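You operate a simulated robot arm through the tools that you are given. There is no shell and no other tool.

The job below is to be done with a simulated robot arm. You get a single attempt, and the scene is never put back.

Task
The lit lane has run dry: release its cartons and pick the order.
Fine: pick into the orange tote; put the red lever back; press the green button once the cartons are in.

It is judged by the outcome, as a careful person would: the job done as asked, and still so three seconds after it is handed in. It fails if anything else is knocked over, pushed out of place, dropped, spilled or broken.

Robot
A 7-joint arm with a two-finger gripper, fixed in place. Base frame: the origin is at the foot of the arm, x ahead of it, y to its left, z up; the work surface is at about z = 330. Lengths are in mm, angles in rad, forces in N, time in s.
With the tool pointing down near the work surface it reaches from about 300 to 460 mm from the base axis. Its first joint turns from -1.152 to 1.152 rad. Payload 2.45 kg.
The TCP is the grasp point between the finger pads, 26 mm short of the fingertips. In the tool frame z runs along the fingers and y along their closing line. The gripper opens to 96 mm. The gripper's body begins 69 mm behind the TCP.
Orientation is told as [roll, pitch, yaw] about the base's x, y, z axes, in that order, counted from this pose: with the fingers straight down and closing along the base's y, the tool's x points along the base's -x, its y along +y and its z along -z.

Tools
- The arm moves only by the tool arm_command. Its argument "targets" is a list of rows, each a list of 7 numbers: the shift along the tool's x, y, z in mm, then the turn, a rotation vector about the tool's x, y, z in rad, then the closure, from 0 (fully open) to 1 (shut). In form: [[dx, dy, dz, rx, ry, rz, jaw], ...]. A call has 1 to 20 rows; each row is the pose to reach, as a shift and turn from the pose commanded when the call began, along the tool's axes at that moment. A row lasts 0.2 s, in which the tool goes at most 50 mm and 0.15 rad; a call with a longer step from one row to the next is refused whole, and so is a gripper value outside its range. Where a pose cannot be reached the arm comes as near as it can. A force on the tool above 60 N (or 10 N above the force at the start of the call, whichever is more), or a blocked arm, ends the call early, and 0.2 s more pass. The fingers move at their own pace and stop on an object; they squeeze with about 36 N. The grip force told is the motor's: it shows also when the fingers shut on nothing. Time passes only in rows, and 0.2 s behind the last, so rows that repeat a pose let the fingers close. It gives the time, the measured TCP pose, the force on the tool (base axes), the opening and the grip force at its end, in the units of the frame above (readings bear some noise), with the torque about the TCP (base axes, N m) and any sound that the robot's microphone picked up.
- Cameras (640 x 400 px; columns grow to the right, rows downward): "scene" is fixed at [156.4, -404.9, 1395.4]; the picture's right is [0.75, -0.66, 0.00], its down [-0.55, -0.62, -0.55] and it looks along [0.37, 0.42, -0.83] (base axes); focal length 322 px, centre (320, 200). "wrist" rides on the gripper at [82, 3, -98] in the tool frame; the picture's right is [-0.04, 1.00, 0.00], its down [-0.73, -0.03, -0.68] and it looks along [-0.68, -0.03, 0.73] (tool axes); focal length 256 px, centre (320, 200). There is no depth. A picture from a camera that has moved, and an enlarged one, comes with that camera's place and axes in the base frame and with its lens.
- capture(camera): a new picture of that camera. No time passes.
- inspect(camera, box): a new picture of the part [left, top, right, bottom] of that camera's present view, enlarged. No time passes.
- job_done(): hands the job in; it is judged then, once.

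Places have to be worked out from the pictures, the camera data and where the tool is seen. Open the gripper and draw the arm clear of the work before you hand the job in, unless the task says otherwise.

The tools are called after "Emit:" as name(argument=value, ...) on one line, values as JSON. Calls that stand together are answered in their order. arm_command: Moves the arm, as the interface text tells. Its arguments: {"type":"object","properties":{"targets":{"type":"array"}},"required":["targets"]} The other tools are called the same way: capture (camera) takes a picture; inspect (camera, box) takes an enlarged picture of a part of a camera's view; job_done () hands the job in.

At the start:

```text
clock: 0.0
tcp_pos: [331.5, -129.0, 1070.0]
orientation: [-0.002, 0.001, 0.001]
contact_force: [-0.3, 0.0, 0.3]
ft_torque: [0.04, 0.02, 0.01]
width: 95.9
grip_force: 0.1
```

scene: 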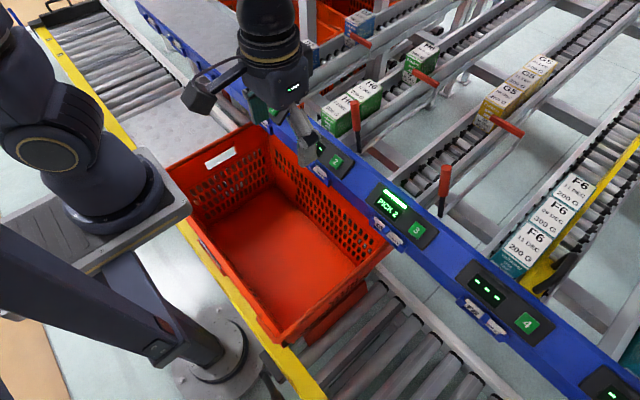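
wrist: 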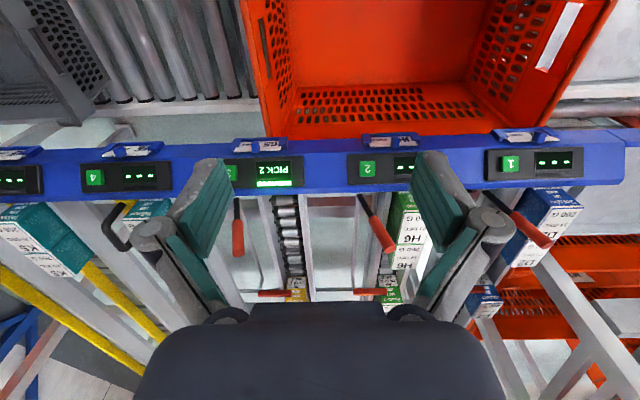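

I start by looking closely at the scene: the lane 3 display appears lit with "PICK 2", and its cartons (yellow G5) seem held back by a red lever. I take enlarged pictures to locate everything.

Emit:
inspect(camera="scene", box=[320, 100, 480, 260])

Emit:
inspect(camera="scene", box=[400, 20, 640, 180])

Emit:
inspect(camera="wrist", box=[160, 130, 480, 330])

Emit:
inspect(camera="scene", box=[240, 80, 400, 180])

```text
2.50 times, centred on (400, 180) of scene
camera zoom: at [156.4, -404.9, 1395.4], right [0.75, -0.66, 0.0], down [-0.55, -0.62, -0.55], along [0.37, 0.42, -0.83], focal length 805 px, centre (120, 250)
```

zoom: 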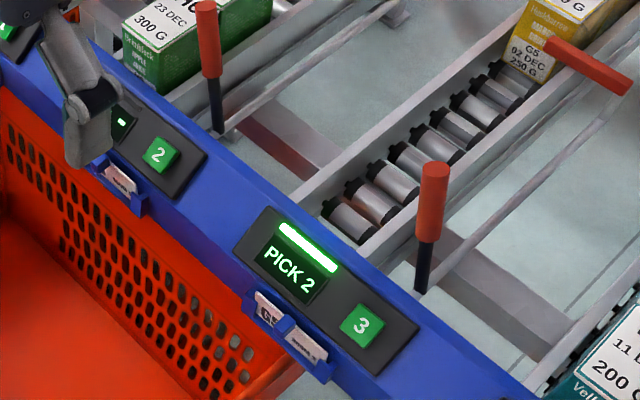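

```text
2.50 times, centred on (520, 100) of scene
camera zoom: at [156.4, -404.9, 1395.4], right [0.75, -0.66, 0.0], down [-0.55, -0.62, -0.55], along [0.37, 0.42, -0.83], focal length 805 px, centre (-180, 450)
```

zoom: 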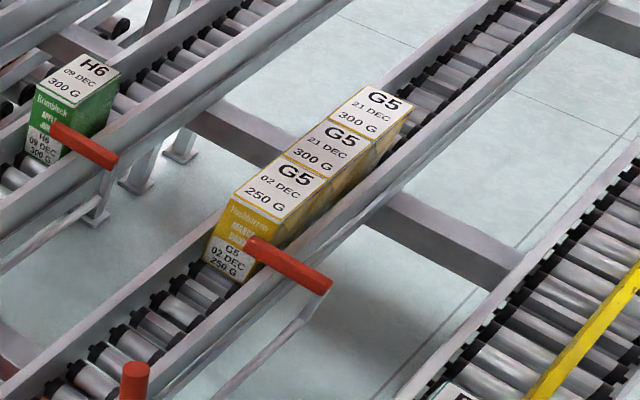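

```text
2.00 times, centred on (320, 230) of wrist
camera zoom: at [249.2, -125.2, 1168.9], right [0.04, 1.0, 0.0], down [0.73, -0.03, 0.68], along [0.68, -0.03, -0.73], focal length 512 px, centre (320, 140)
```

zoom: 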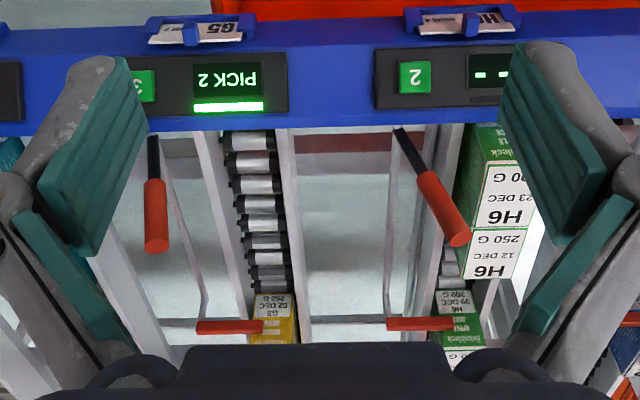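

```text
4.00 times, centred on (320, 130) of scene
camera zoom: at [156.4, -404.9, 1395.4], right [0.75, -0.66, 0.0], down [-0.55, -0.62, -0.55], along [0.37, 0.42, -0.83], focal length 1288 px, centre (320, 480)
```

zoom: 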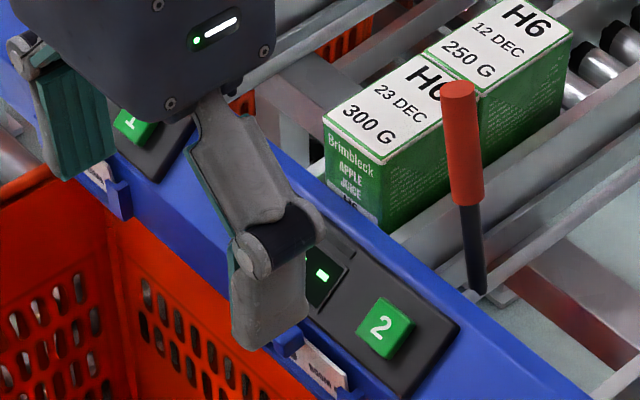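

Lane 3 is lit ("PICK 2") with three yellow G5 cartons behind a stop arm. I zoom on the cards below the displays, which may carry further instructions.

Emit:
inspect(camera="scene", box=[375, 210, 415, 250])

Emit:
inspect(camera="scene", box=[370, 180, 450, 250])

Emit:
inspect(camera="wrist", box=[220, 130, 310, 190])

Emit:
inspect(camera="scene", box=[460, 260, 540, 340])

Emit:
inspect(camera="scene", box=[200, 0, 360, 160])

Emit:
inspect(camera="scene", box=[480, 50, 560, 110])

Emit:
inspect(camera="scene", box=[470, 100, 550, 150])

```text
10.00 times, centred on (395, 230) of scene
camera zoom: at [156.4, -404.9, 1395.4], right [0.75, -0.66, 0.0], down [-0.55, -0.62, -0.55], along [0.37, 0.42, -0.83], focal length 3219 px, centre (-430, -100)
```

zoom: 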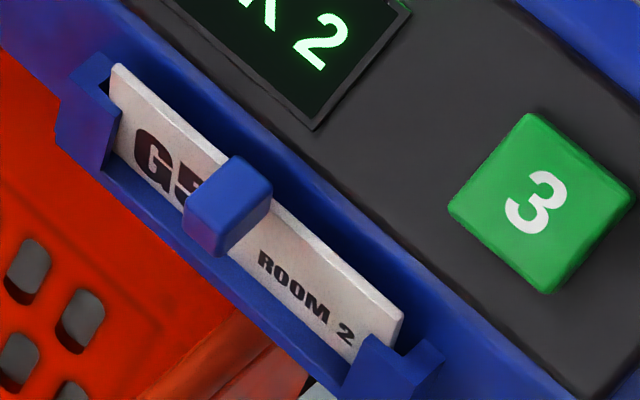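

```text
5.71 times, centred on (410, 215) of scene
camera zoom: at [156.4, -404.9, 1395.4], right [0.75, -0.66, 0.0], down [-0.55, -0.62, -0.55], along [0.37, 0.42, -0.83], focal length 1840 px, centre (-194, 114)
```

zoom: 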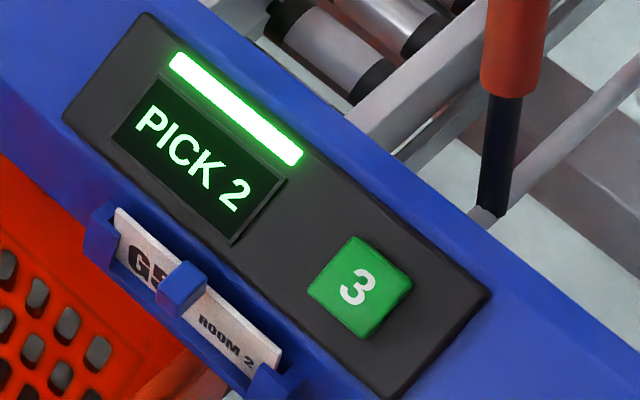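

```text
6.67 times, centred on (265, 160) of wrist
camera zoom: at [249.2, -125.2, 1168.9], right [0.04, 1.0, 0.0], down [0.73, -0.03, 0.68], along [0.68, -0.03, -0.73], focal length 1707 px, centre (687, 467)
```

zoom: 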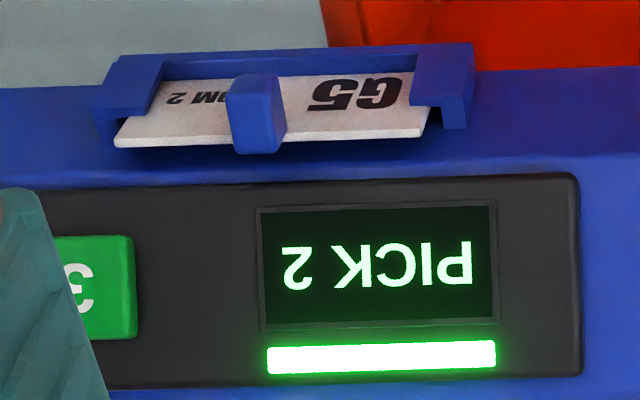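

```text
5.00 times, centred on (500, 300) of scene
camera zoom: at [156.4, -404.9, 1395.4], right [0.75, -0.66, 0.0], down [-0.55, -0.62, -0.55], along [0.37, 0.42, -0.83], focal length 1610 px, centre (-580, -300)
```

zoom: 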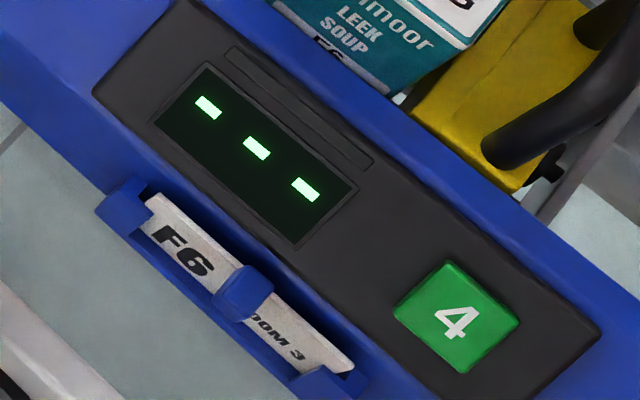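

```text
2.50 times, centred on (280, 80) of scene
camera zoom: at [156.4, -404.9, 1395.4], right [0.75, -0.66, 0.0], down [-0.55, -0.62, -0.55], along [0.37, 0.42, -0.83], focal length 805 px, centre (420, 500)
```

zoom: 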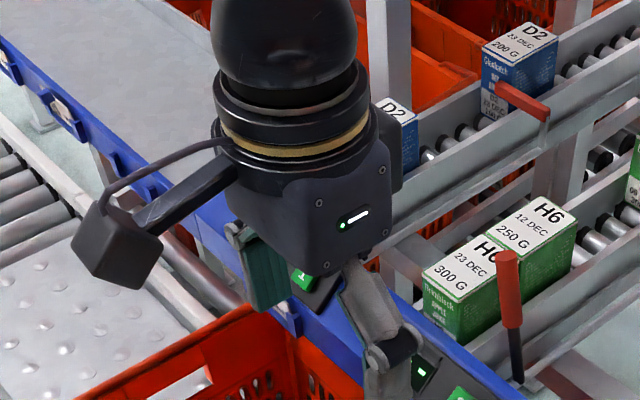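

```text
6.67 times, centred on (520, 80) of scene
camera zoom: at [156.4, -404.9, 1395.4], right [0.75, -0.66, 0.0], down [-0.55, -0.62, -0.55], along [0.37, 0.42, -0.83], focal length 2146 px, centre (-1013, 1000)
```

zoom: 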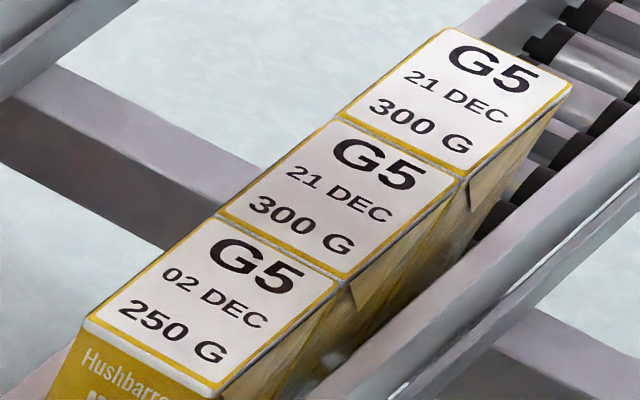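

```text
8.00 times, centred on (510, 125) of scene
camera zoom: at [156.4, -404.9, 1395.4], right [0.75, -0.66, 0.0], down [-0.55, -0.62, -0.55], along [0.37, 0.42, -0.83], focal length 2575 px, centre (-1200, 800)
```

zoom: 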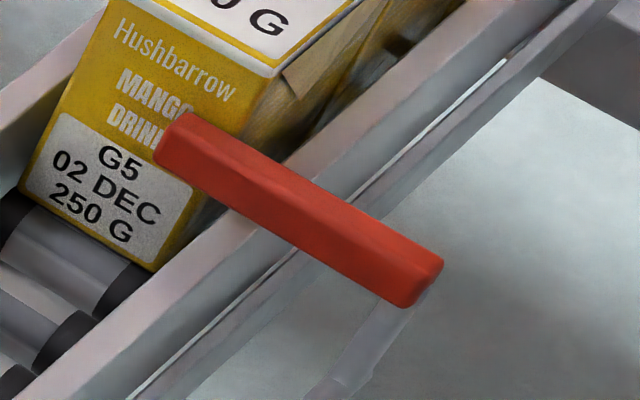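

Stereo from both pictures puts button 3 near (517, -297, 808), the lane 3 lever handle's tip near (587, -271, 929) and its base near (586, -307, 797); its tip leans toward +y, and a rod runs along x to the stop bar. I shift the arm toward -y, staying high, to get a clearer wrist view of lane 3.

Emit:
arm_command(targets=[[0, -30, 0, 0, 0, 0, 0], [0, -60, 0, 0, 0, 0, 0], [0, -90, 0, 0, 0, 0, 0], [0, -120, 0, 0, 0, 0, 0], [0, -120, 0, 0, 0, 0, 0]])

```text
clock: 1.2
tcp_pos: [328.3, -250.4, 1070.6]
orientation: [0.0, -0.002, 0.0]
contact_force: [-0.6, -0.2, -0.5]
ft_torque: [0.04, 0.01, 0.02]
width: 96.0
grip_force: 0.0
```

The arm is now at y = -250, still high and clear. I take new pictures of lane 3's lever, stop and cartons.

Emit:
capture(camera="wrist")

Emit:
inspect(camera="wrist", box=[220, 160, 420, 300])

Emit:
capture(camera="scene")

Emit:
inspect(camera="scene", box=[420, 140, 600, 300])

```text
taken
camera wrist: at [247.2, -246.4, 1168.3], right [0.04, 1.0, 0.0], down [0.73, -0.03, 0.68], along [0.68, -0.03, -0.73], focal length 256 px, centre (320, 200)
```

wrist: 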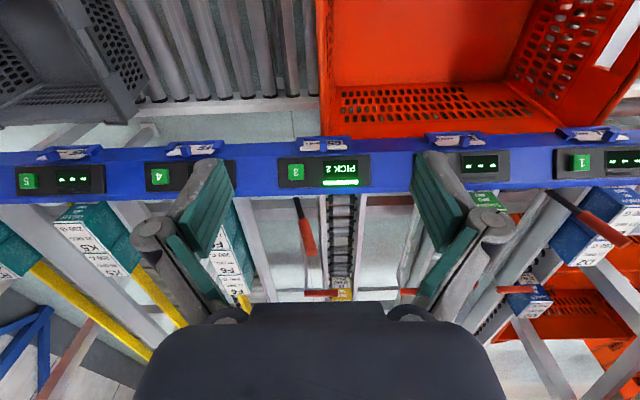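

```text
2.86 times, centred on (320, 230) of wrist
camera zoom: at [247.2, -246.4, 1168.3], right [0.04, 1.0, 0.0], down [0.73, -0.03, 0.68], along [0.68, -0.03, -0.73], focal length 731 px, centre (320, 114)
```

zoom: 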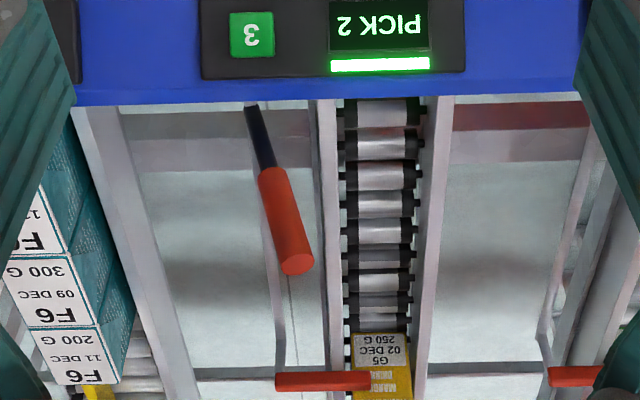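

```text
taken
```

scene: 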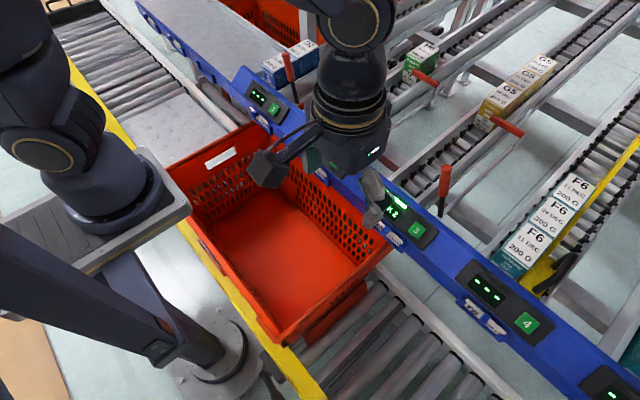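

```text
2.50 times, centred on (510, 220) of scene
camera zoom: at [156.4, -404.9, 1395.4], right [0.75, -0.66, 0.0], down [-0.55, -0.62, -0.55], along [0.37, 0.42, -0.83], focal length 805 px, centre (-155, 150)
```

zoom: 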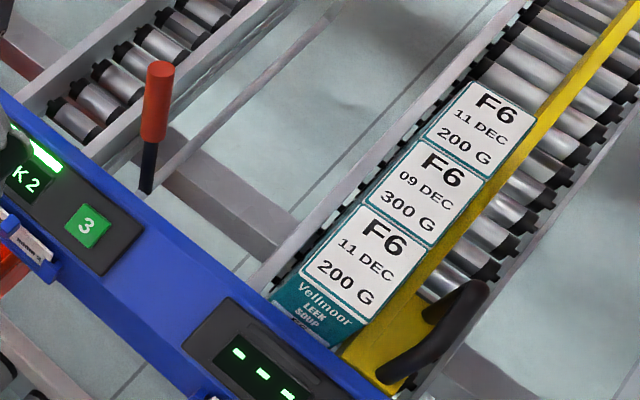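

The lever and stop geometry is confirmed: the stop bar (around x≈860, y -310…-228) just overlaps the carton's path and should swing up when the lever swings toward -y. I will pinch the handle with the fingers closing along x, so I turn the tool a quarter turn here, up high.

Emit:
arm_command(targets=[[0, 0, 0, 0, 0, -0.14, 0], [0, 0, 0, 0, 0, -0.28, 0], [0, 0, 0, 0, 0, -0.42, 0], [0, 0, 0, 0, 0, -0.56, 0], [0, 0, 0, 0, 0, -0.7, 0], [0, 0, 0, 0, 0, -0.84, 0], [0, 0, 0, 0, 0, -0.98, 0], [0, 0, 0, 0, 0, -1.12, 0], [0, 0, 0, 0, 0, -1.26, 0], [0, 0, 0, 0, 0, -1.4, 0], [0, 0, 0, 0, 0, -1.5, 0], [0, 0, 0, 0, 0, -1.571, 0], [0, 0, 0, 0, 0, -1.571, 0]])

```text
clock: 4.0
tcp_pos: [331.3, -249.9, 1072.4]
orientation: [-0.001, 0.001, 1.572]
contact_force: [0.0, 0.5, 0.7]
ft_torque: [0.03, -0.02, -0.02]
width: 96.2
grip_force: 0.0
```

The quarter turn worked (yaw 1.572). Now I move over the lever at a safe height (x≈570, y≈-275, z≈1070) to view it from close by.

Emit:
arm_command(targets=[[4, -40, 0, 0, 0, 0, 0], [8, -80, 0, 0, 0, 0, 0], [12, -120, 0, 0, 0, 0, 0], [16, -160, 0, 0, 0, 0, 0], [20, -200, 0, 0, 0, 0, 0], [25, -240, 0, 0, 0, 0, 0], [25, -240, 0, 0, 0, 0, 0]])

Emit:
capture(camera="wrist")

Emit:
capture(camera="scene")

```text
clock: 5.6
tcp_pos: [574.0, -272.6, 1073.5]
orientation: [0.0, -0.001, 1.571]
contact_force: [0.0, -0.6, 0.4]
ft_torque: [-0.02, -0.03, -0.02]
width: 96.1
grip_force: 0.0
```

```text
taken
camera wrist: at [570.0, -355.2, 1171.0], right [-1.0, 0.04, 0.0], down [0.03, 0.73, 0.68], along [0.03, 0.68, -0.73], focal length 256 px, centre (320, 200)
```

wrist: 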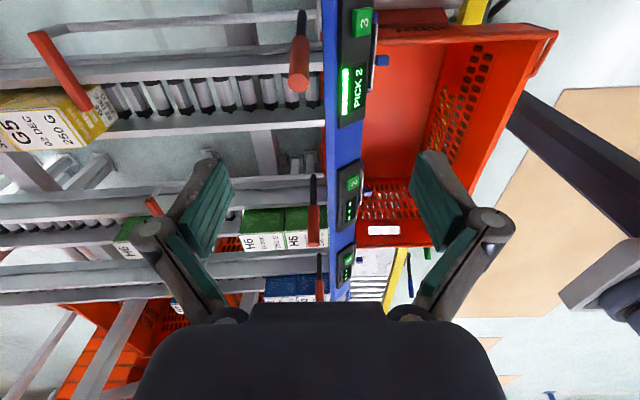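

```text
taken
```

scene: 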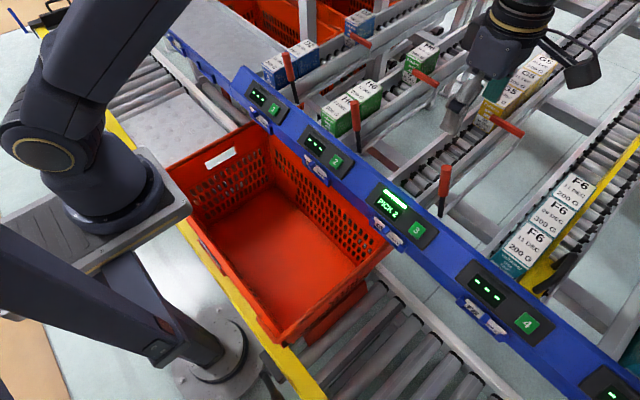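

The arm reaches there easily; the lever tip is now consistently triangulated at about (594, -272, 922). I zoom in on the lever, rod and stop in this new view.

Emit:
inspect(camera="wrist", box=[230, 0, 390, 110])

Emit:
inspect(camera="wrist", box=[0, 0, 200, 160])

Emit:
inspect(camera="wrist", box=[200, 160, 400, 320])

Emit:
inspect(camera="scene", box=[400, 60, 560, 220])

```text
3.64 times, centred on (310, 55) of wrist
camera zoom: at [570.0, -355.2, 1171.0], right [-1.0, 0.04, 0.0], down [0.03, 0.73, 0.68], along [0.03, 0.68, -0.73], focal length 931 px, centre (356, 727)
```

zoom: 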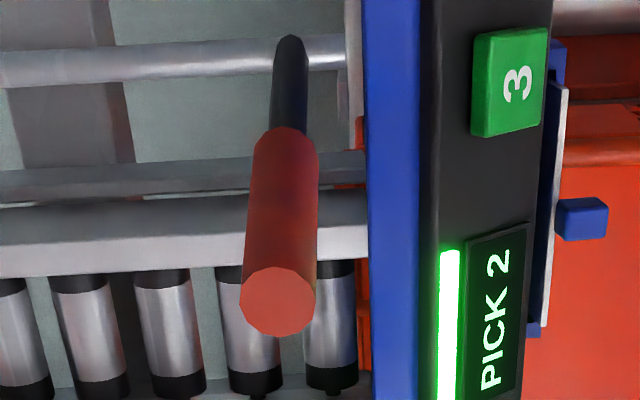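

```text
2.50 times, centred on (100, 80) of wrist
camera zoom: at [570.0, -355.2, 1171.0], right [-1.0, 0.04, 0.0], down [0.03, 0.73, 0.68], along [0.03, 0.68, -0.73], focal length 640 px, centre (870, 500)
```

zoom: 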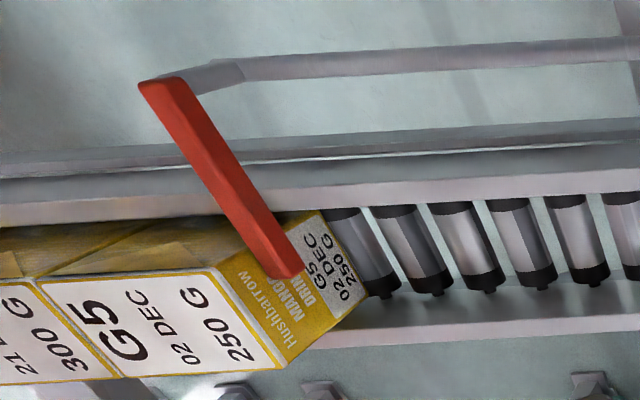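

```text
2.50 times, centred on (300, 240) of wrist
camera zoom: at [570.0, -355.2, 1171.0], right [-1.0, 0.04, 0.0], down [0.03, 0.73, 0.68], along [0.03, 0.68, -0.73], focal length 640 px, centre (370, 100)
```

zoom: 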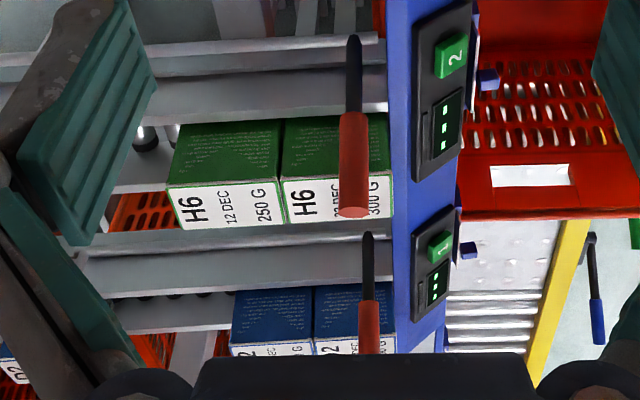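

```text
2.50 times, centred on (480, 140) of scene
camera zoom: at [156.4, -404.9, 1395.4], right [0.75, -0.66, 0.0], down [-0.55, -0.62, -0.55], along [0.37, 0.42, -0.83], focal length 805 px, centre (-80, 350)
```

zoom: 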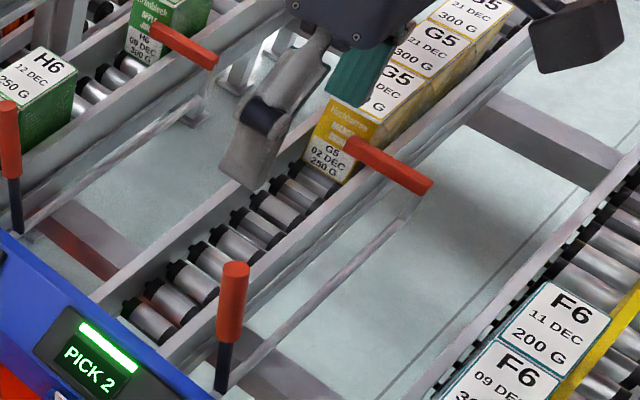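

The handle is about 20 mm in diameter, leaning ~15° toward +y, with the pivot rod at about y -308, z 790. I align over the handle and go down to z≈965 (fingertips just above the handle's tip) to check the alignment before straddling it.

Emit:
arm_command(targets=[[4, -23, 20, 0, 0, 0, 0], [4, -23, 45, 0, 0, 0, 0], [4, -23, 70, 0, 0, 0, 0], [4, -23, 95, 0, 0, 0, 0], [4, -23, 106, 0, 0, 0, 0], [4, -23, 106, 0, 0, 0, 0]])

Emit:
capture(camera="wrist")

Emit:
inspect(camera="scene", box=[400, 80, 540, 220])

```text
clock: 7.0
tcp_pos: [596.4, -279.3, 964.6]
orientation: [0.0, 0.0, 1.572]
contact_force: [0.0, 0.0, -0.2]
ft_torque: [0.02, 0.01, 0.0]
width: 96.0
grip_force: 0.1
```

```text
taken
camera wrist: at [592.7, -359.5, 1063.0], right [-1.0, 0.04, 0.0], down [0.03, 0.73, 0.68], along [0.03, 0.68, -0.73], focal length 256 px, centre (320, 200)
```

wrist: 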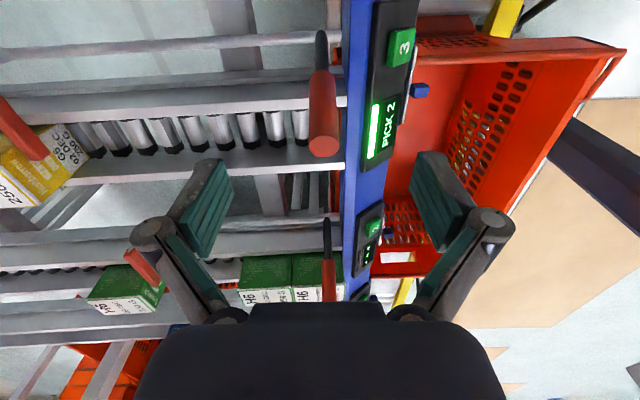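

```text
2.86 times, centred on (470, 150) of scene
camera zoom: at [156.4, -404.9, 1395.4], right [0.75, -0.66, 0.0], down [-0.55, -0.62, -0.55], along [0.37, 0.42, -0.83], focal length 920 px, centre (-109, 343)
```

zoom: 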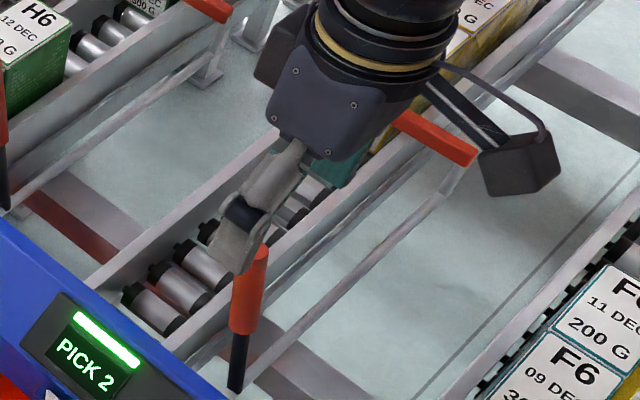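

The handle lies centred between the fingers in x (column 323 vs. TCP column 321). I descend straight down to z≈897 so the fingers straddle the red handle, and then look before closing.

Emit:
arm_command(targets=[[0, 0, 20, 0, 0, 0, 0], [0, 0, 40, 0, 0, 0, 0], [0, 0, 58, 0, 0, 0, 0], [0, 0, 68, 0, 0, 0, 0], [0, 0, 68, 0, 0, 0, 0]])

Emit:
capture(camera="wrist")

Emit:
inspect(camera="scene", box=[400, 100, 520, 220])

```text
clock: 8.2
tcp_pos: [595.8, -278.3, 897.3]
orientation: [0.001, 0.0, 1.571]
contact_force: [0.4, -0.2, -0.2]
ft_torque: [0.02, -0.04, -0.01]
width: 95.8
grip_force: 0.1
```

```text
taken
camera wrist: at [591.2, -359.5, 994.4], right [-1.0, 0.04, 0.0], down [0.03, 0.73, 0.68], along [0.03, 0.68, -0.73], focal length 256 px, centre (320, 200)
```

wrist: 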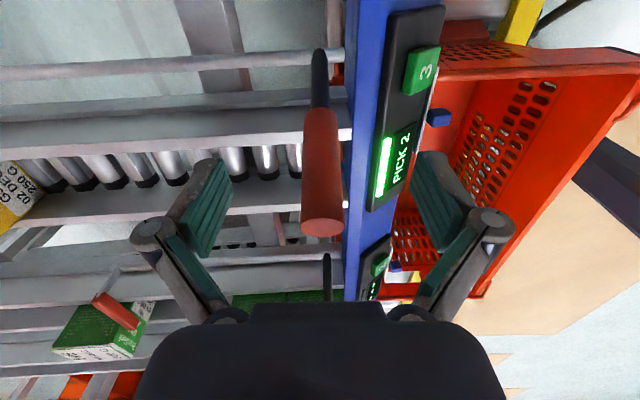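

```text
3.33 times, centred on (460, 160) of scene
camera zoom: at [156.4, -404.9, 1395.4], right [0.75, -0.66, 0.0], down [-0.55, -0.62, -0.55], along [0.37, 0.42, -0.83], focal length 1073 px, centre (-147, 333)
```

zoom: 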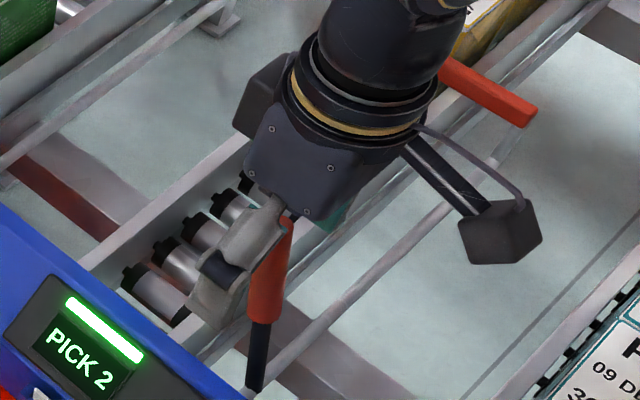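

The handle sits centred between the pads at the TCP depth. I close the gripper on it.

Emit:
arm_command(targets=[[0, 0, 0, 0, 0, 0, 0.3], [0, 0, 0, 0, 0, 0, 0.6], [0, 0, 0, 0, 0, 0, 0.8], [0, 0, 0, 0, 0, 0, 1], [0, 0, 0, 0, 0, 0, 1], [0, 0, 0, 0, 0, 0, 1], [0, 0, 0, 0, 0, 0, 1]])

Emit:
capture(camera="wrist")

```text
clock: 9.8
tcp_pos: [594.1, -278.6, 896.6]
orientation: [0.002, -0.002, 1.571]
contact_force: [-8.6, 1.7, 3.6]
ft_torque: [0.04, 0.16, -0.06]
width: 19.3
grip_force: 44.1
```

```text
taken
camera wrist: at [590.6, -359.5, 994.5], right [-1.0, 0.04, 0.0], down [0.03, 0.73, 0.68], along [0.03, 0.68, -0.73], focal length 256 px, centre (320, 200)
```

wrist: 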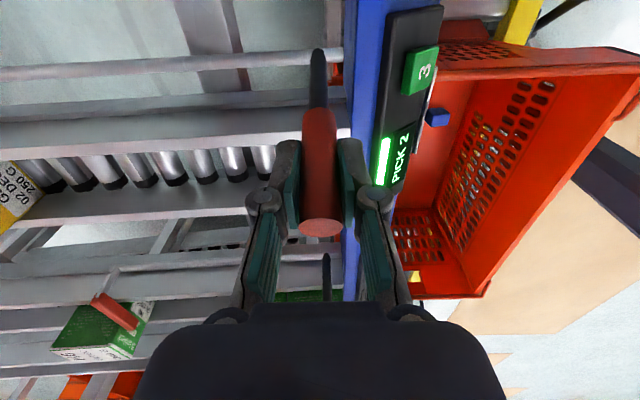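

The handle is gripped (width 19.3). I now move it along the estimated arc about the rod toward -y, up to vertical first, watching forces.

Emit:
arm_command(targets=[[2.5, 1, -0.7, 0, 0, 0, 1], [5.2, 1.5, -1.3, 0, 0, 0, 1], [9.9, 1.5, -2.2, 0, 0, 0, 1], [14.6, 1.5, -3.0, 0, 0, 0, 1], [19.4, 1.5, -3.5, 0, 0, 0, 1], [24.2, 1.5, -3.8, 0, 0, 0, 1], [29, 1.5, -3.9, 0, 0, 0, 1], [29, 1.5, -3.9, 0, 0, 0, 1]])

Emit:
capture(camera="wrist")

Emit:
capture(camera="scene")

```text
clock: 11.6
tcp_pos: [593.2, -305.6, 901.4]
orientation: [-0.001, -0.001, 1.569]
contact_force: [5.7, 13.8, -0.5]
ft_torque: [1.58, -0.13, 0.04]
width: 19.2
grip_force: 44.7
```

```text
taken
camera wrist: at [589.9, -387.1, 999.0], right [-1.0, 0.04, 0.0], down [0.03, 0.73, 0.68], along [0.03, 0.68, -0.73], focal length 256 px, centre (320, 200)
```

wrist: 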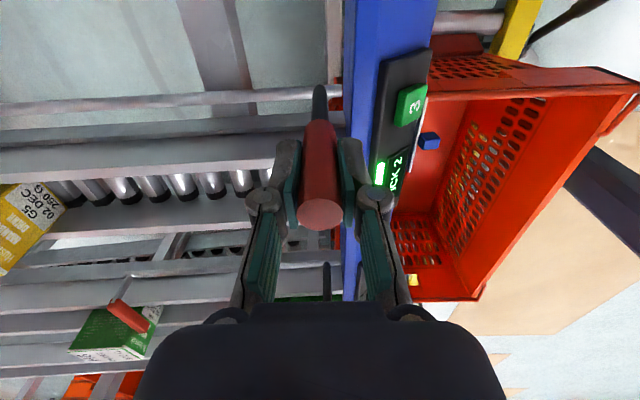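

```text
taken
```

scene: 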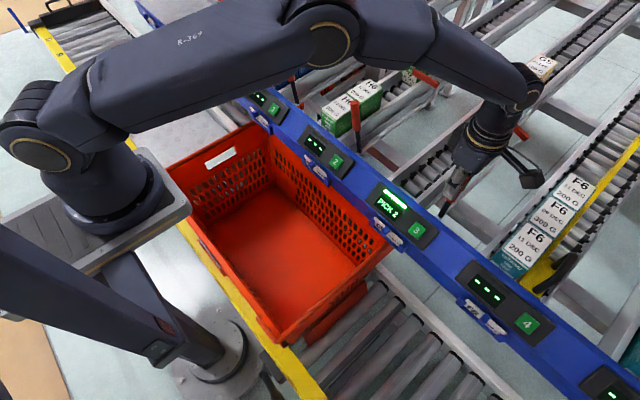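

The lever turns with about 14 N of resistance and the cartons still stand. I carry on along the arc to about 20° past vertical.

Emit:
arm_command(targets=[[4.8, 0, 0.1, 0, 0, 0, 1], [9.6, 0, 0.4, 0, 0, 0, 1], [14.4, 0, 0.9, 0, 0, 0, 1], [19.1, 0, 1.7, 0, 0, 0, 1], [23.8, 0, 2.6, 0, 0, 0, 1], [28.5, 0, 3.7, 0, 0, 0, 1], [33, 0, 5, 0, 0, 0, 1], [37.6, 0, 6.6, 0, 0, 0, 1]])

Emit:
capture(camera="wrist")

Emit:
inspect(camera="scene", box=[420, 40, 600, 220])

```text
clock: 13.4
tcp_pos: [594.4, -343.8, 894.3]
orientation: [-0.002, -0.004, 1.568]
contact_force: [15.1, 12.1, 4.2]
ft_torque: [1.54, -0.37, -0.04]
width: 19.3
grip_force: 44.8
```

```text
taken
camera wrist: at [589.9, -424.7, 991.4], right [-1.0, 0.04, 0.0], down [0.03, 0.73, 0.68], along [0.03, 0.68, -0.73], focal length 256 px, centre (320, 200)
```

wrist: 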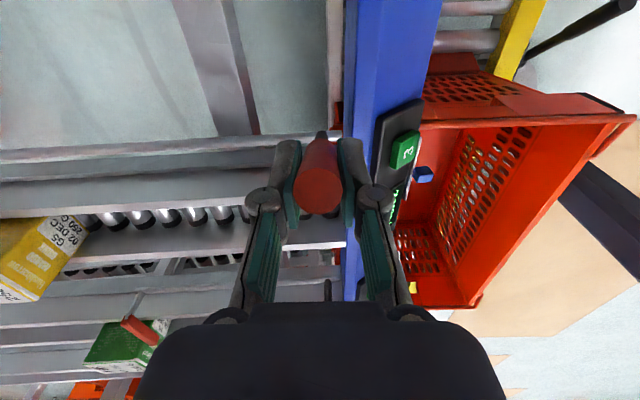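

```text
2.22 times, centred on (510, 130) of scene
camera zoom: at [156.7, -404.6, 1395.5], right [0.75, -0.66, 0.0], down [-0.55, -0.63, -0.55], along [0.37, 0.42, -0.83], focal length 715 px, centre (-102, 356)
```

zoom: 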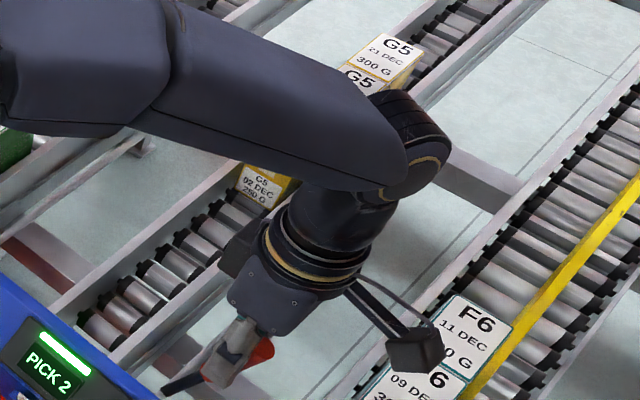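

The stop bar no longer lies across the first carton as far as I can see, but the carton has not rolled yet. I keep turning to about 30° past vertical, easing x by 1.5 mm to relieve the side load.

Emit:
arm_command(targets=[[4.5, -1, 1.8, 0, 0, 0, 1], [8.9, -1.5, 3.7, 0, 0, 0, 1], [13.2, -2, 5.9, 0, 0, 0, 1], [17.4, -2, 8.1, 0, 0, 0, 1], [17.4, -2, 8.1, 0, 0, 0, 1]])

Emit:
capture(camera="wrist")

Emit:
inspect(camera="scene", box=[420, 40, 600, 220])

```text
clock: 14.6
tcp_pos: [594.6, -361.1, 885.6]
orientation: [-0.001, -0.003, 1.571]
contact_force: [-0.4, 22.1, 8.6]
ft_torque: [0.55, 0.02, 0.0]
width: 19.0
grip_force: 43.7
```

```text
taken
camera wrist: at [590.5, -442.4, 982.9], right [-1.0, 0.04, 0.0], down [0.03, 0.73, 0.68], along [0.03, 0.68, -0.73], focal length 256 px, centre (320, 200)
```

wrist: 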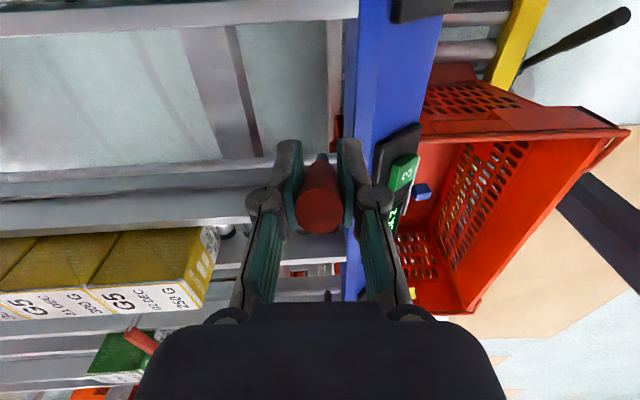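

```text
2.22 times, centred on (510, 130) of scene
camera zoom: at [156.2, -404.2, 1395.6], right [0.75, -0.66, 0.0], down [-0.55, -0.63, -0.55], along [0.37, 0.42, -0.83], focal length 715 px, centre (-102, 356)
```

zoom: 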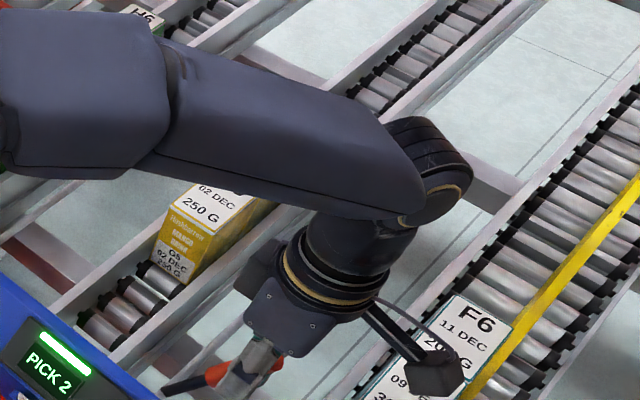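

The three G5 cartons are rolling down the lane. I hold the lever here and wait for them to reach the front.

Emit:
arm_command(targets=[[0, 0, 0, 0, 0, 0, 1], [0, 0, 0, 0, 0, 0, 1], [0, 0, 0, 0, 0, 0, 1], [0, 0, 0, 0, 0, 0, 1], [0, 0, 0, 0, 0, 0, 1], [0, 0, 0, 0, 0, 0, 1]])

Emit:
capture(camera="wrist")

Emit:
inspect(camera="scene", box=[380, 40, 600, 240])

```text
clock: 16.0
tcp_pos: [595.1, -361.9, 883.7]
orientation: [-0.001, -0.004, 1.572]
contact_force: [-0.7, 21.7, -1.9]
ft_torque: [0.26, 0.04, -0.01]
width: 18.6
grip_force: 43.8
```

```text
taken
camera wrist: at [590.6, -442.4, 982.9], right [-1.0, 0.04, 0.0], down [0.03, 0.73, 0.68], along [0.03, 0.68, -0.73], focal length 256 px, centre (320, 200)
```

wrist: 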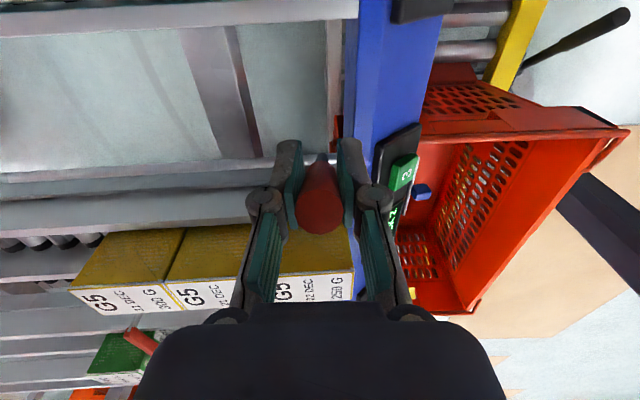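

```text
2.00 times, centred on (490, 140) of scene
camera zoom: at [156.4, -404.4, 1395.6], right [0.75, -0.66, 0.0], down [-0.55, -0.63, -0.55], along [0.37, 0.42, -0.83], focal length 644 px, centre (-20, 320)
```

zoom: 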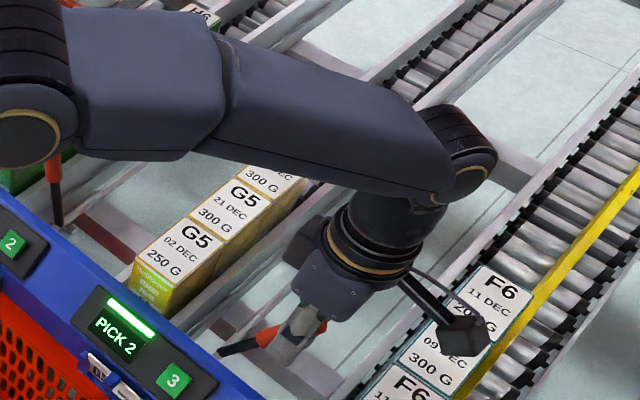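

All three cartons have settled at the front of lane 3. Now I swing the lever back along the same arc to its original place.

Emit:
arm_command(targets=[[-4.3, 0, -2.2, 0, 0, 0, 1], [-8.5, 0, -4.4, 0, 0, 0, 1], [-13, 0, -6.3, 0, 0, 0, 1], [-17.4, 0, -8.1, 0, 0, 0, 1], [-22, 0, -9.6, 0, 0, 0, 1], [-26.5, 0, -11, 0, 0, 0, 1], [-31.2, 0, -12.1, 0, 0, 0, 1], [-35.9, 0, -13, 0, 0, 0, 1], [-40.7, 0, -13.7, 0, 0, 0, 1], [-45.4, 0, -14.3, 0, 0, 0, 1], [-50.2, 0, -14.6, 0, 0, 0, 1], [-55, 0, -14.7, 0, 0, 0, 1], [-59.8, 0, -14.6, 0, 0, 0, 1], [-64.6, 0, -14.3, 0, 0, 0, 1], [-69.4, 0, -13.7, 0, 0, 0, 1], [-74.1, 0, -13, 0, 0, 0, 1], [-79, 0, -12, 0, 0, 0, 1], [-84, 0, -10.8, 0, 0, 0, 1], [-85.5, 0, -10.5, 0, 0, 0, 1], [-85.5, 0, -10.5, 0, 0, 0, 1]])

Emit:
capture(camera="wrist")

Emit:
capture(camera="scene")

```text
clock: 20.2
tcp_pos: [594.1, -283.1, 900.9]
orientation: [-0.002, 0.01, 1.572]
contact_force: [0.9, -32.3, 18.4]
ft_torque: [-0.9, -0.05, -0.01]
width: 19.6
grip_force: 44.4
```

```text
taken
camera wrist: at [589.9, -362.3, 997.6], right [-1.0, 0.04, 0.0], down [0.03, 0.74, 0.67], along [0.03, 0.67, -0.74], focal length 256 px, centre (320, 200)
```

wrist: 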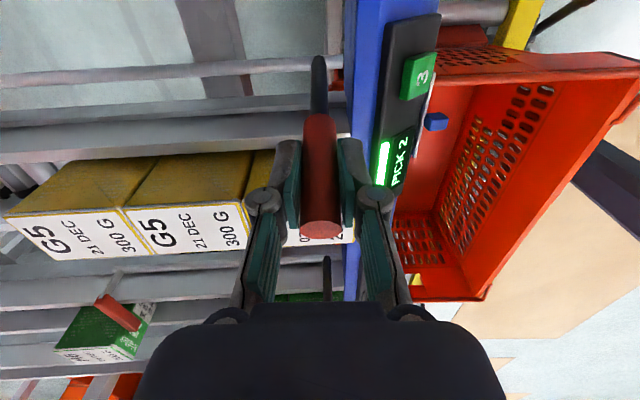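

```text
taken
```

scene: 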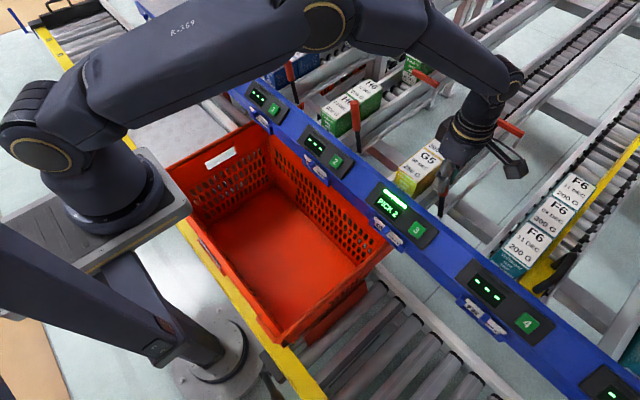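

The lever is nearly at its original angle; there is a 32 N reaction suggesting an end stop or friction. I inspect the stop bar and lever against the first pictures.

Emit:
inspect(camera="scene", box=[470, 100, 550, 150])

Emit:
inspect(camera="scene", box=[400, 120, 480, 220])

```text
8.00 times, centred on (510, 125) of scene
camera zoom: at [156.1, -405.5, 1395.3], right [0.75, -0.66, 0.0], down [-0.55, -0.62, -0.55], along [0.37, 0.42, -0.83], focal length 2575 px, centre (-1200, 800)
```

zoom: 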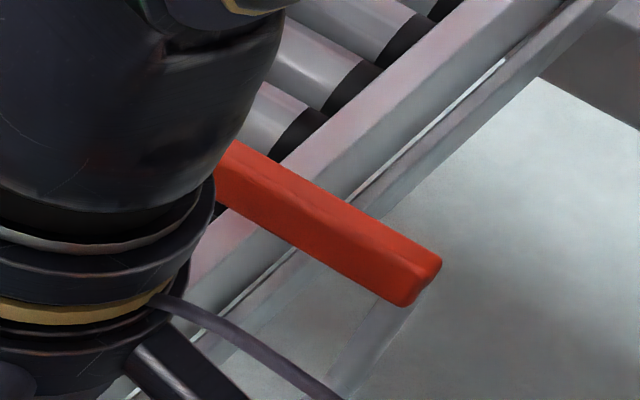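

```text
4.00 times, centred on (440, 170) of scene
camera zoom: at [156.1, -405.5, 1395.3], right [0.75, -0.66, 0.0], down [-0.55, -0.62, -0.55], along [0.37, 0.42, -0.83], focal length 1288 px, centre (-160, 320)
```

zoom: 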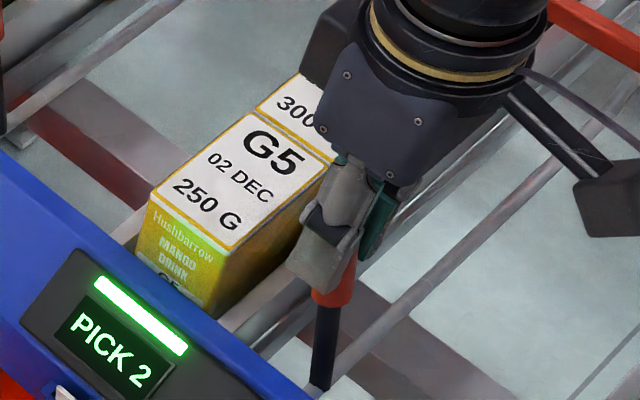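

The stop bar is back exactly where it was at the beginning. I release the handle, lift straight up to the same viewing height as before, and compare the lever's position.

Emit:
arm_command(targets=[[0, 0, 0, 0, 0, 0, 0.6], [0, 0, 0, 0, 0, 0, 0.3], [0, 0, 0, 0, 0, 0, 0], [0, 0, 0, 0, 0, 0, 0], [0, 0, 0, 0, 0, 0, 0], [0, 0, -20, 0, 0, 0, 0], [0, 0, -45, 0, 0, 0, 0], [0, 0, -68, 0, 0, 0, 0], [0, 0, -68, 0, 0, 0, 0]])

Emit:
capture(camera="wrist")

Emit:
inspect(camera="scene", box=[400, 80, 540, 220])

```text
clock: 22.2
tcp_pos: [596.4, -275.7, 964.8]
orientation: [0.001, 0.002, 1.571]
contact_force: [0.6, 0.5, 0.0]
ft_torque: [0.02, 0.01, -0.01]
width: 95.9
grip_force: 0.1
```

```text
taken
camera wrist: at [593.1, -357.7, 1062.5], right [-1.0, 0.04, 0.0], down [0.03, 0.73, 0.68], along [0.03, 0.68, -0.73], focal length 256 px, centre (320, 200)
```

wrist: 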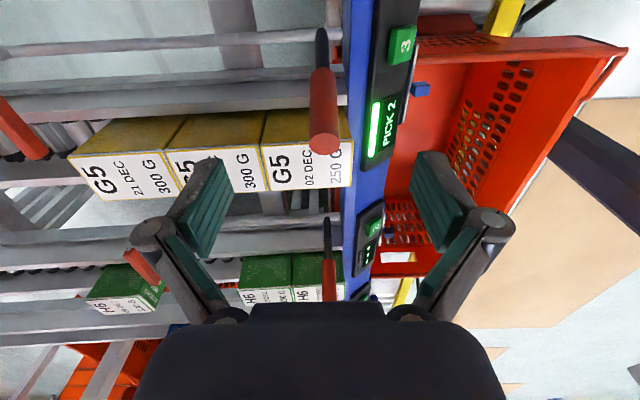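

```text
2.86 times, centred on (470, 150) of scene
camera zoom: at [156.4, -404.9, 1395.4], right [0.75, -0.66, 0.0], down [-0.55, -0.62, -0.55], along [0.37, 0.42, -0.83], focal length 920 px, centre (-109, 343)
```

zoom: 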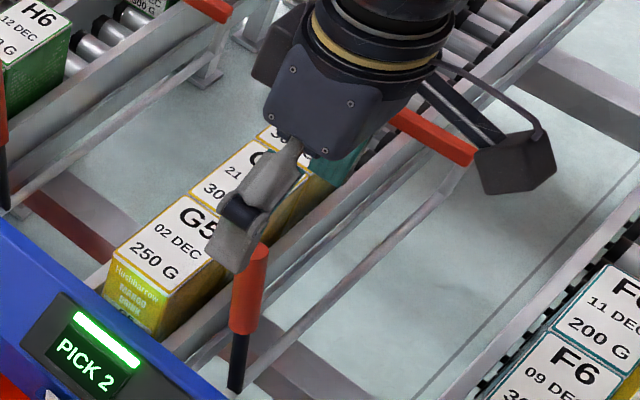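

The lever and stop bar match their original image positions exactly, so the lever is back. Carton 1's top spans about x 569–654, y -237…-189, z≈858. I rise and turn the tool back to yaw 0 so the fingers close across the carton's width.

Emit:
arm_command(targets=[[0, 0, -30, 0, 0, 0, 0], [0, 0, -65, 0, 0, 0, 0], [0, 0, -100, 0, 0, 0, 0], [0, 0, -115, 0, 0, 0.14, 0], [0, 0, -115, 0, 0, 0.28, 0], [0, 0, -115, 0, 0, 0.42, 0], [0, 0, -115, 0, 0, 0.56, 0], [0, 0, -115, 0, 0, 0.7, 0], [0, 0, -115, 0, 0, 0.84, 0], [0, 0, -115, 0, 0, 0.98, 0], [0, 0, -115, 0, 0, 1.12, 0], [0, 0, -115, 0, 0, 1.26, 0], [0, 0, -115, 0, 0, 1.4, 0], [0, 0, -115, 0, 0, 1.5, 0.2], [0, 0, -115, 0, 0, 1.571, 0.2], [0, 0, -115, 0, 0, 1.571, 0.2]])

Emit:
capture(camera="wrist")

Emit:
capture(camera="scene")

```text
clock: 25.6
tcp_pos: [593.7, -275.9, 1079.6]
orientation: [-0.001, 0.001, -0.001]
contact_force: [0.9, 0.3, -0.3]
ft_torque: [-0.02, -0.04, 0.01]
width: 76.8
grip_force: 0.0
```

```text
taken
camera wrist: at [512.4, -272.8, 1177.7], right [0.04, 1.0, 0.0], down [0.73, -0.03, 0.68], along [0.68, -0.03, -0.73], focal length 256 px, centre (320, 200)
```

wrist: 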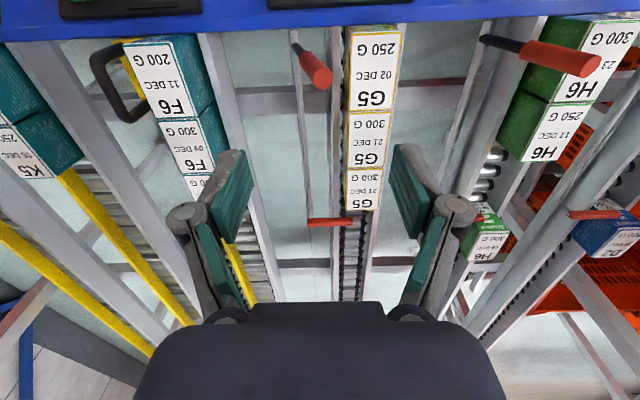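

```text
taken
```

scene: 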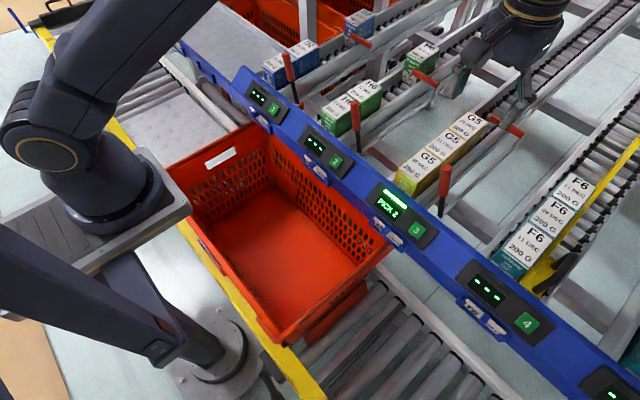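

Now the cartons are visible from both cameras without obstruction. I zoom in on them to measure their corners accurately.

Emit:
inspect(camera="wrist", box=[260, 0, 460, 125])

Emit:
inspect(camera="scene", box=[370, 90, 530, 210])

Emit:
inspect(camera="scene", box=[150, 100, 400, 350])

Emit:
inspect(camera="wrist", box=[280, 160, 440, 260])

```text
3.20 times, centred on (360, 62) of wrist
camera zoom: at [512.4, -272.8, 1177.7], right [0.04, 1.0, 0.0], down [0.73, -0.03, 0.68], along [0.68, -0.03, -0.73], focal length 819 px, centre (192, 640)
```

zoom: 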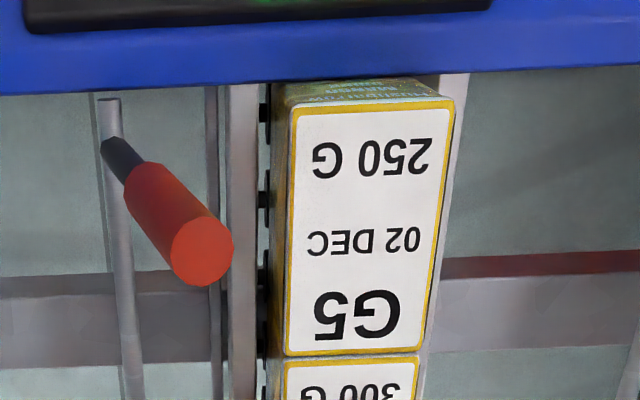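

```text
3.33 times, centred on (450, 150) of scene
camera zoom: at [156.4, -404.9, 1395.4], right [0.75, -0.66, 0.0], down [-0.55, -0.62, -0.55], along [0.37, 0.42, -0.83], focal length 1073 px, centre (-113, 367)
```

zoom: 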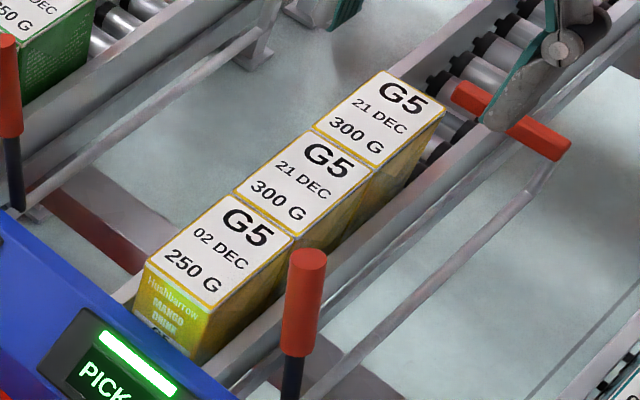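

```text
1.60 times, centred on (275, 225) of scene
camera zoom: at [156.4, -404.9, 1395.4], right [0.75, -0.66, 0.0], down [-0.55, -0.62, -0.55], along [0.37, 0.42, -0.83], focal length 515 px, centre (392, 160)
```

zoom: 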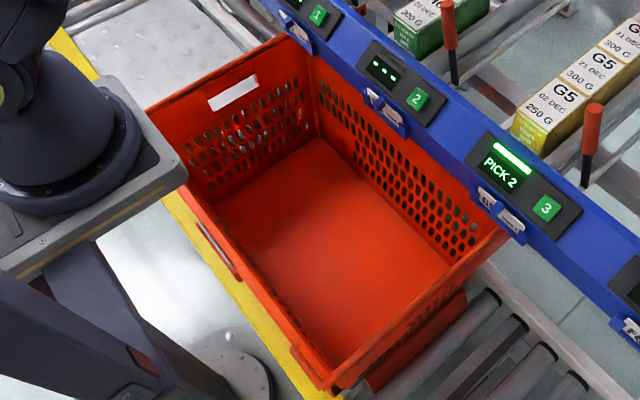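

```text
4.00 times, centred on (360, 210) of wrist
camera zoom: at [512.4, -272.8, 1177.7], right [0.04, 1.0, 0.0], down [0.73, -0.03, 0.68], along [0.68, -0.03, -0.73], focal length 1024 px, centre (160, 160)
```

zoom: 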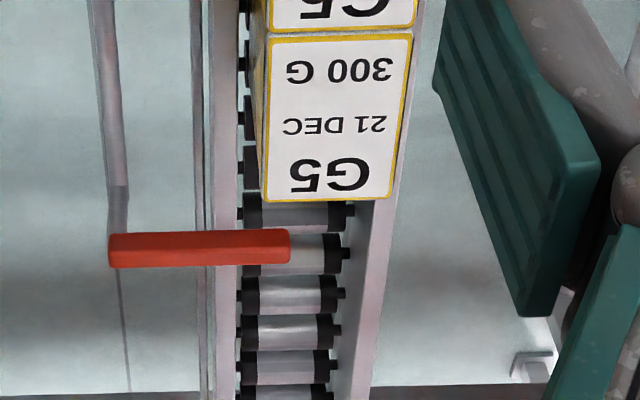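

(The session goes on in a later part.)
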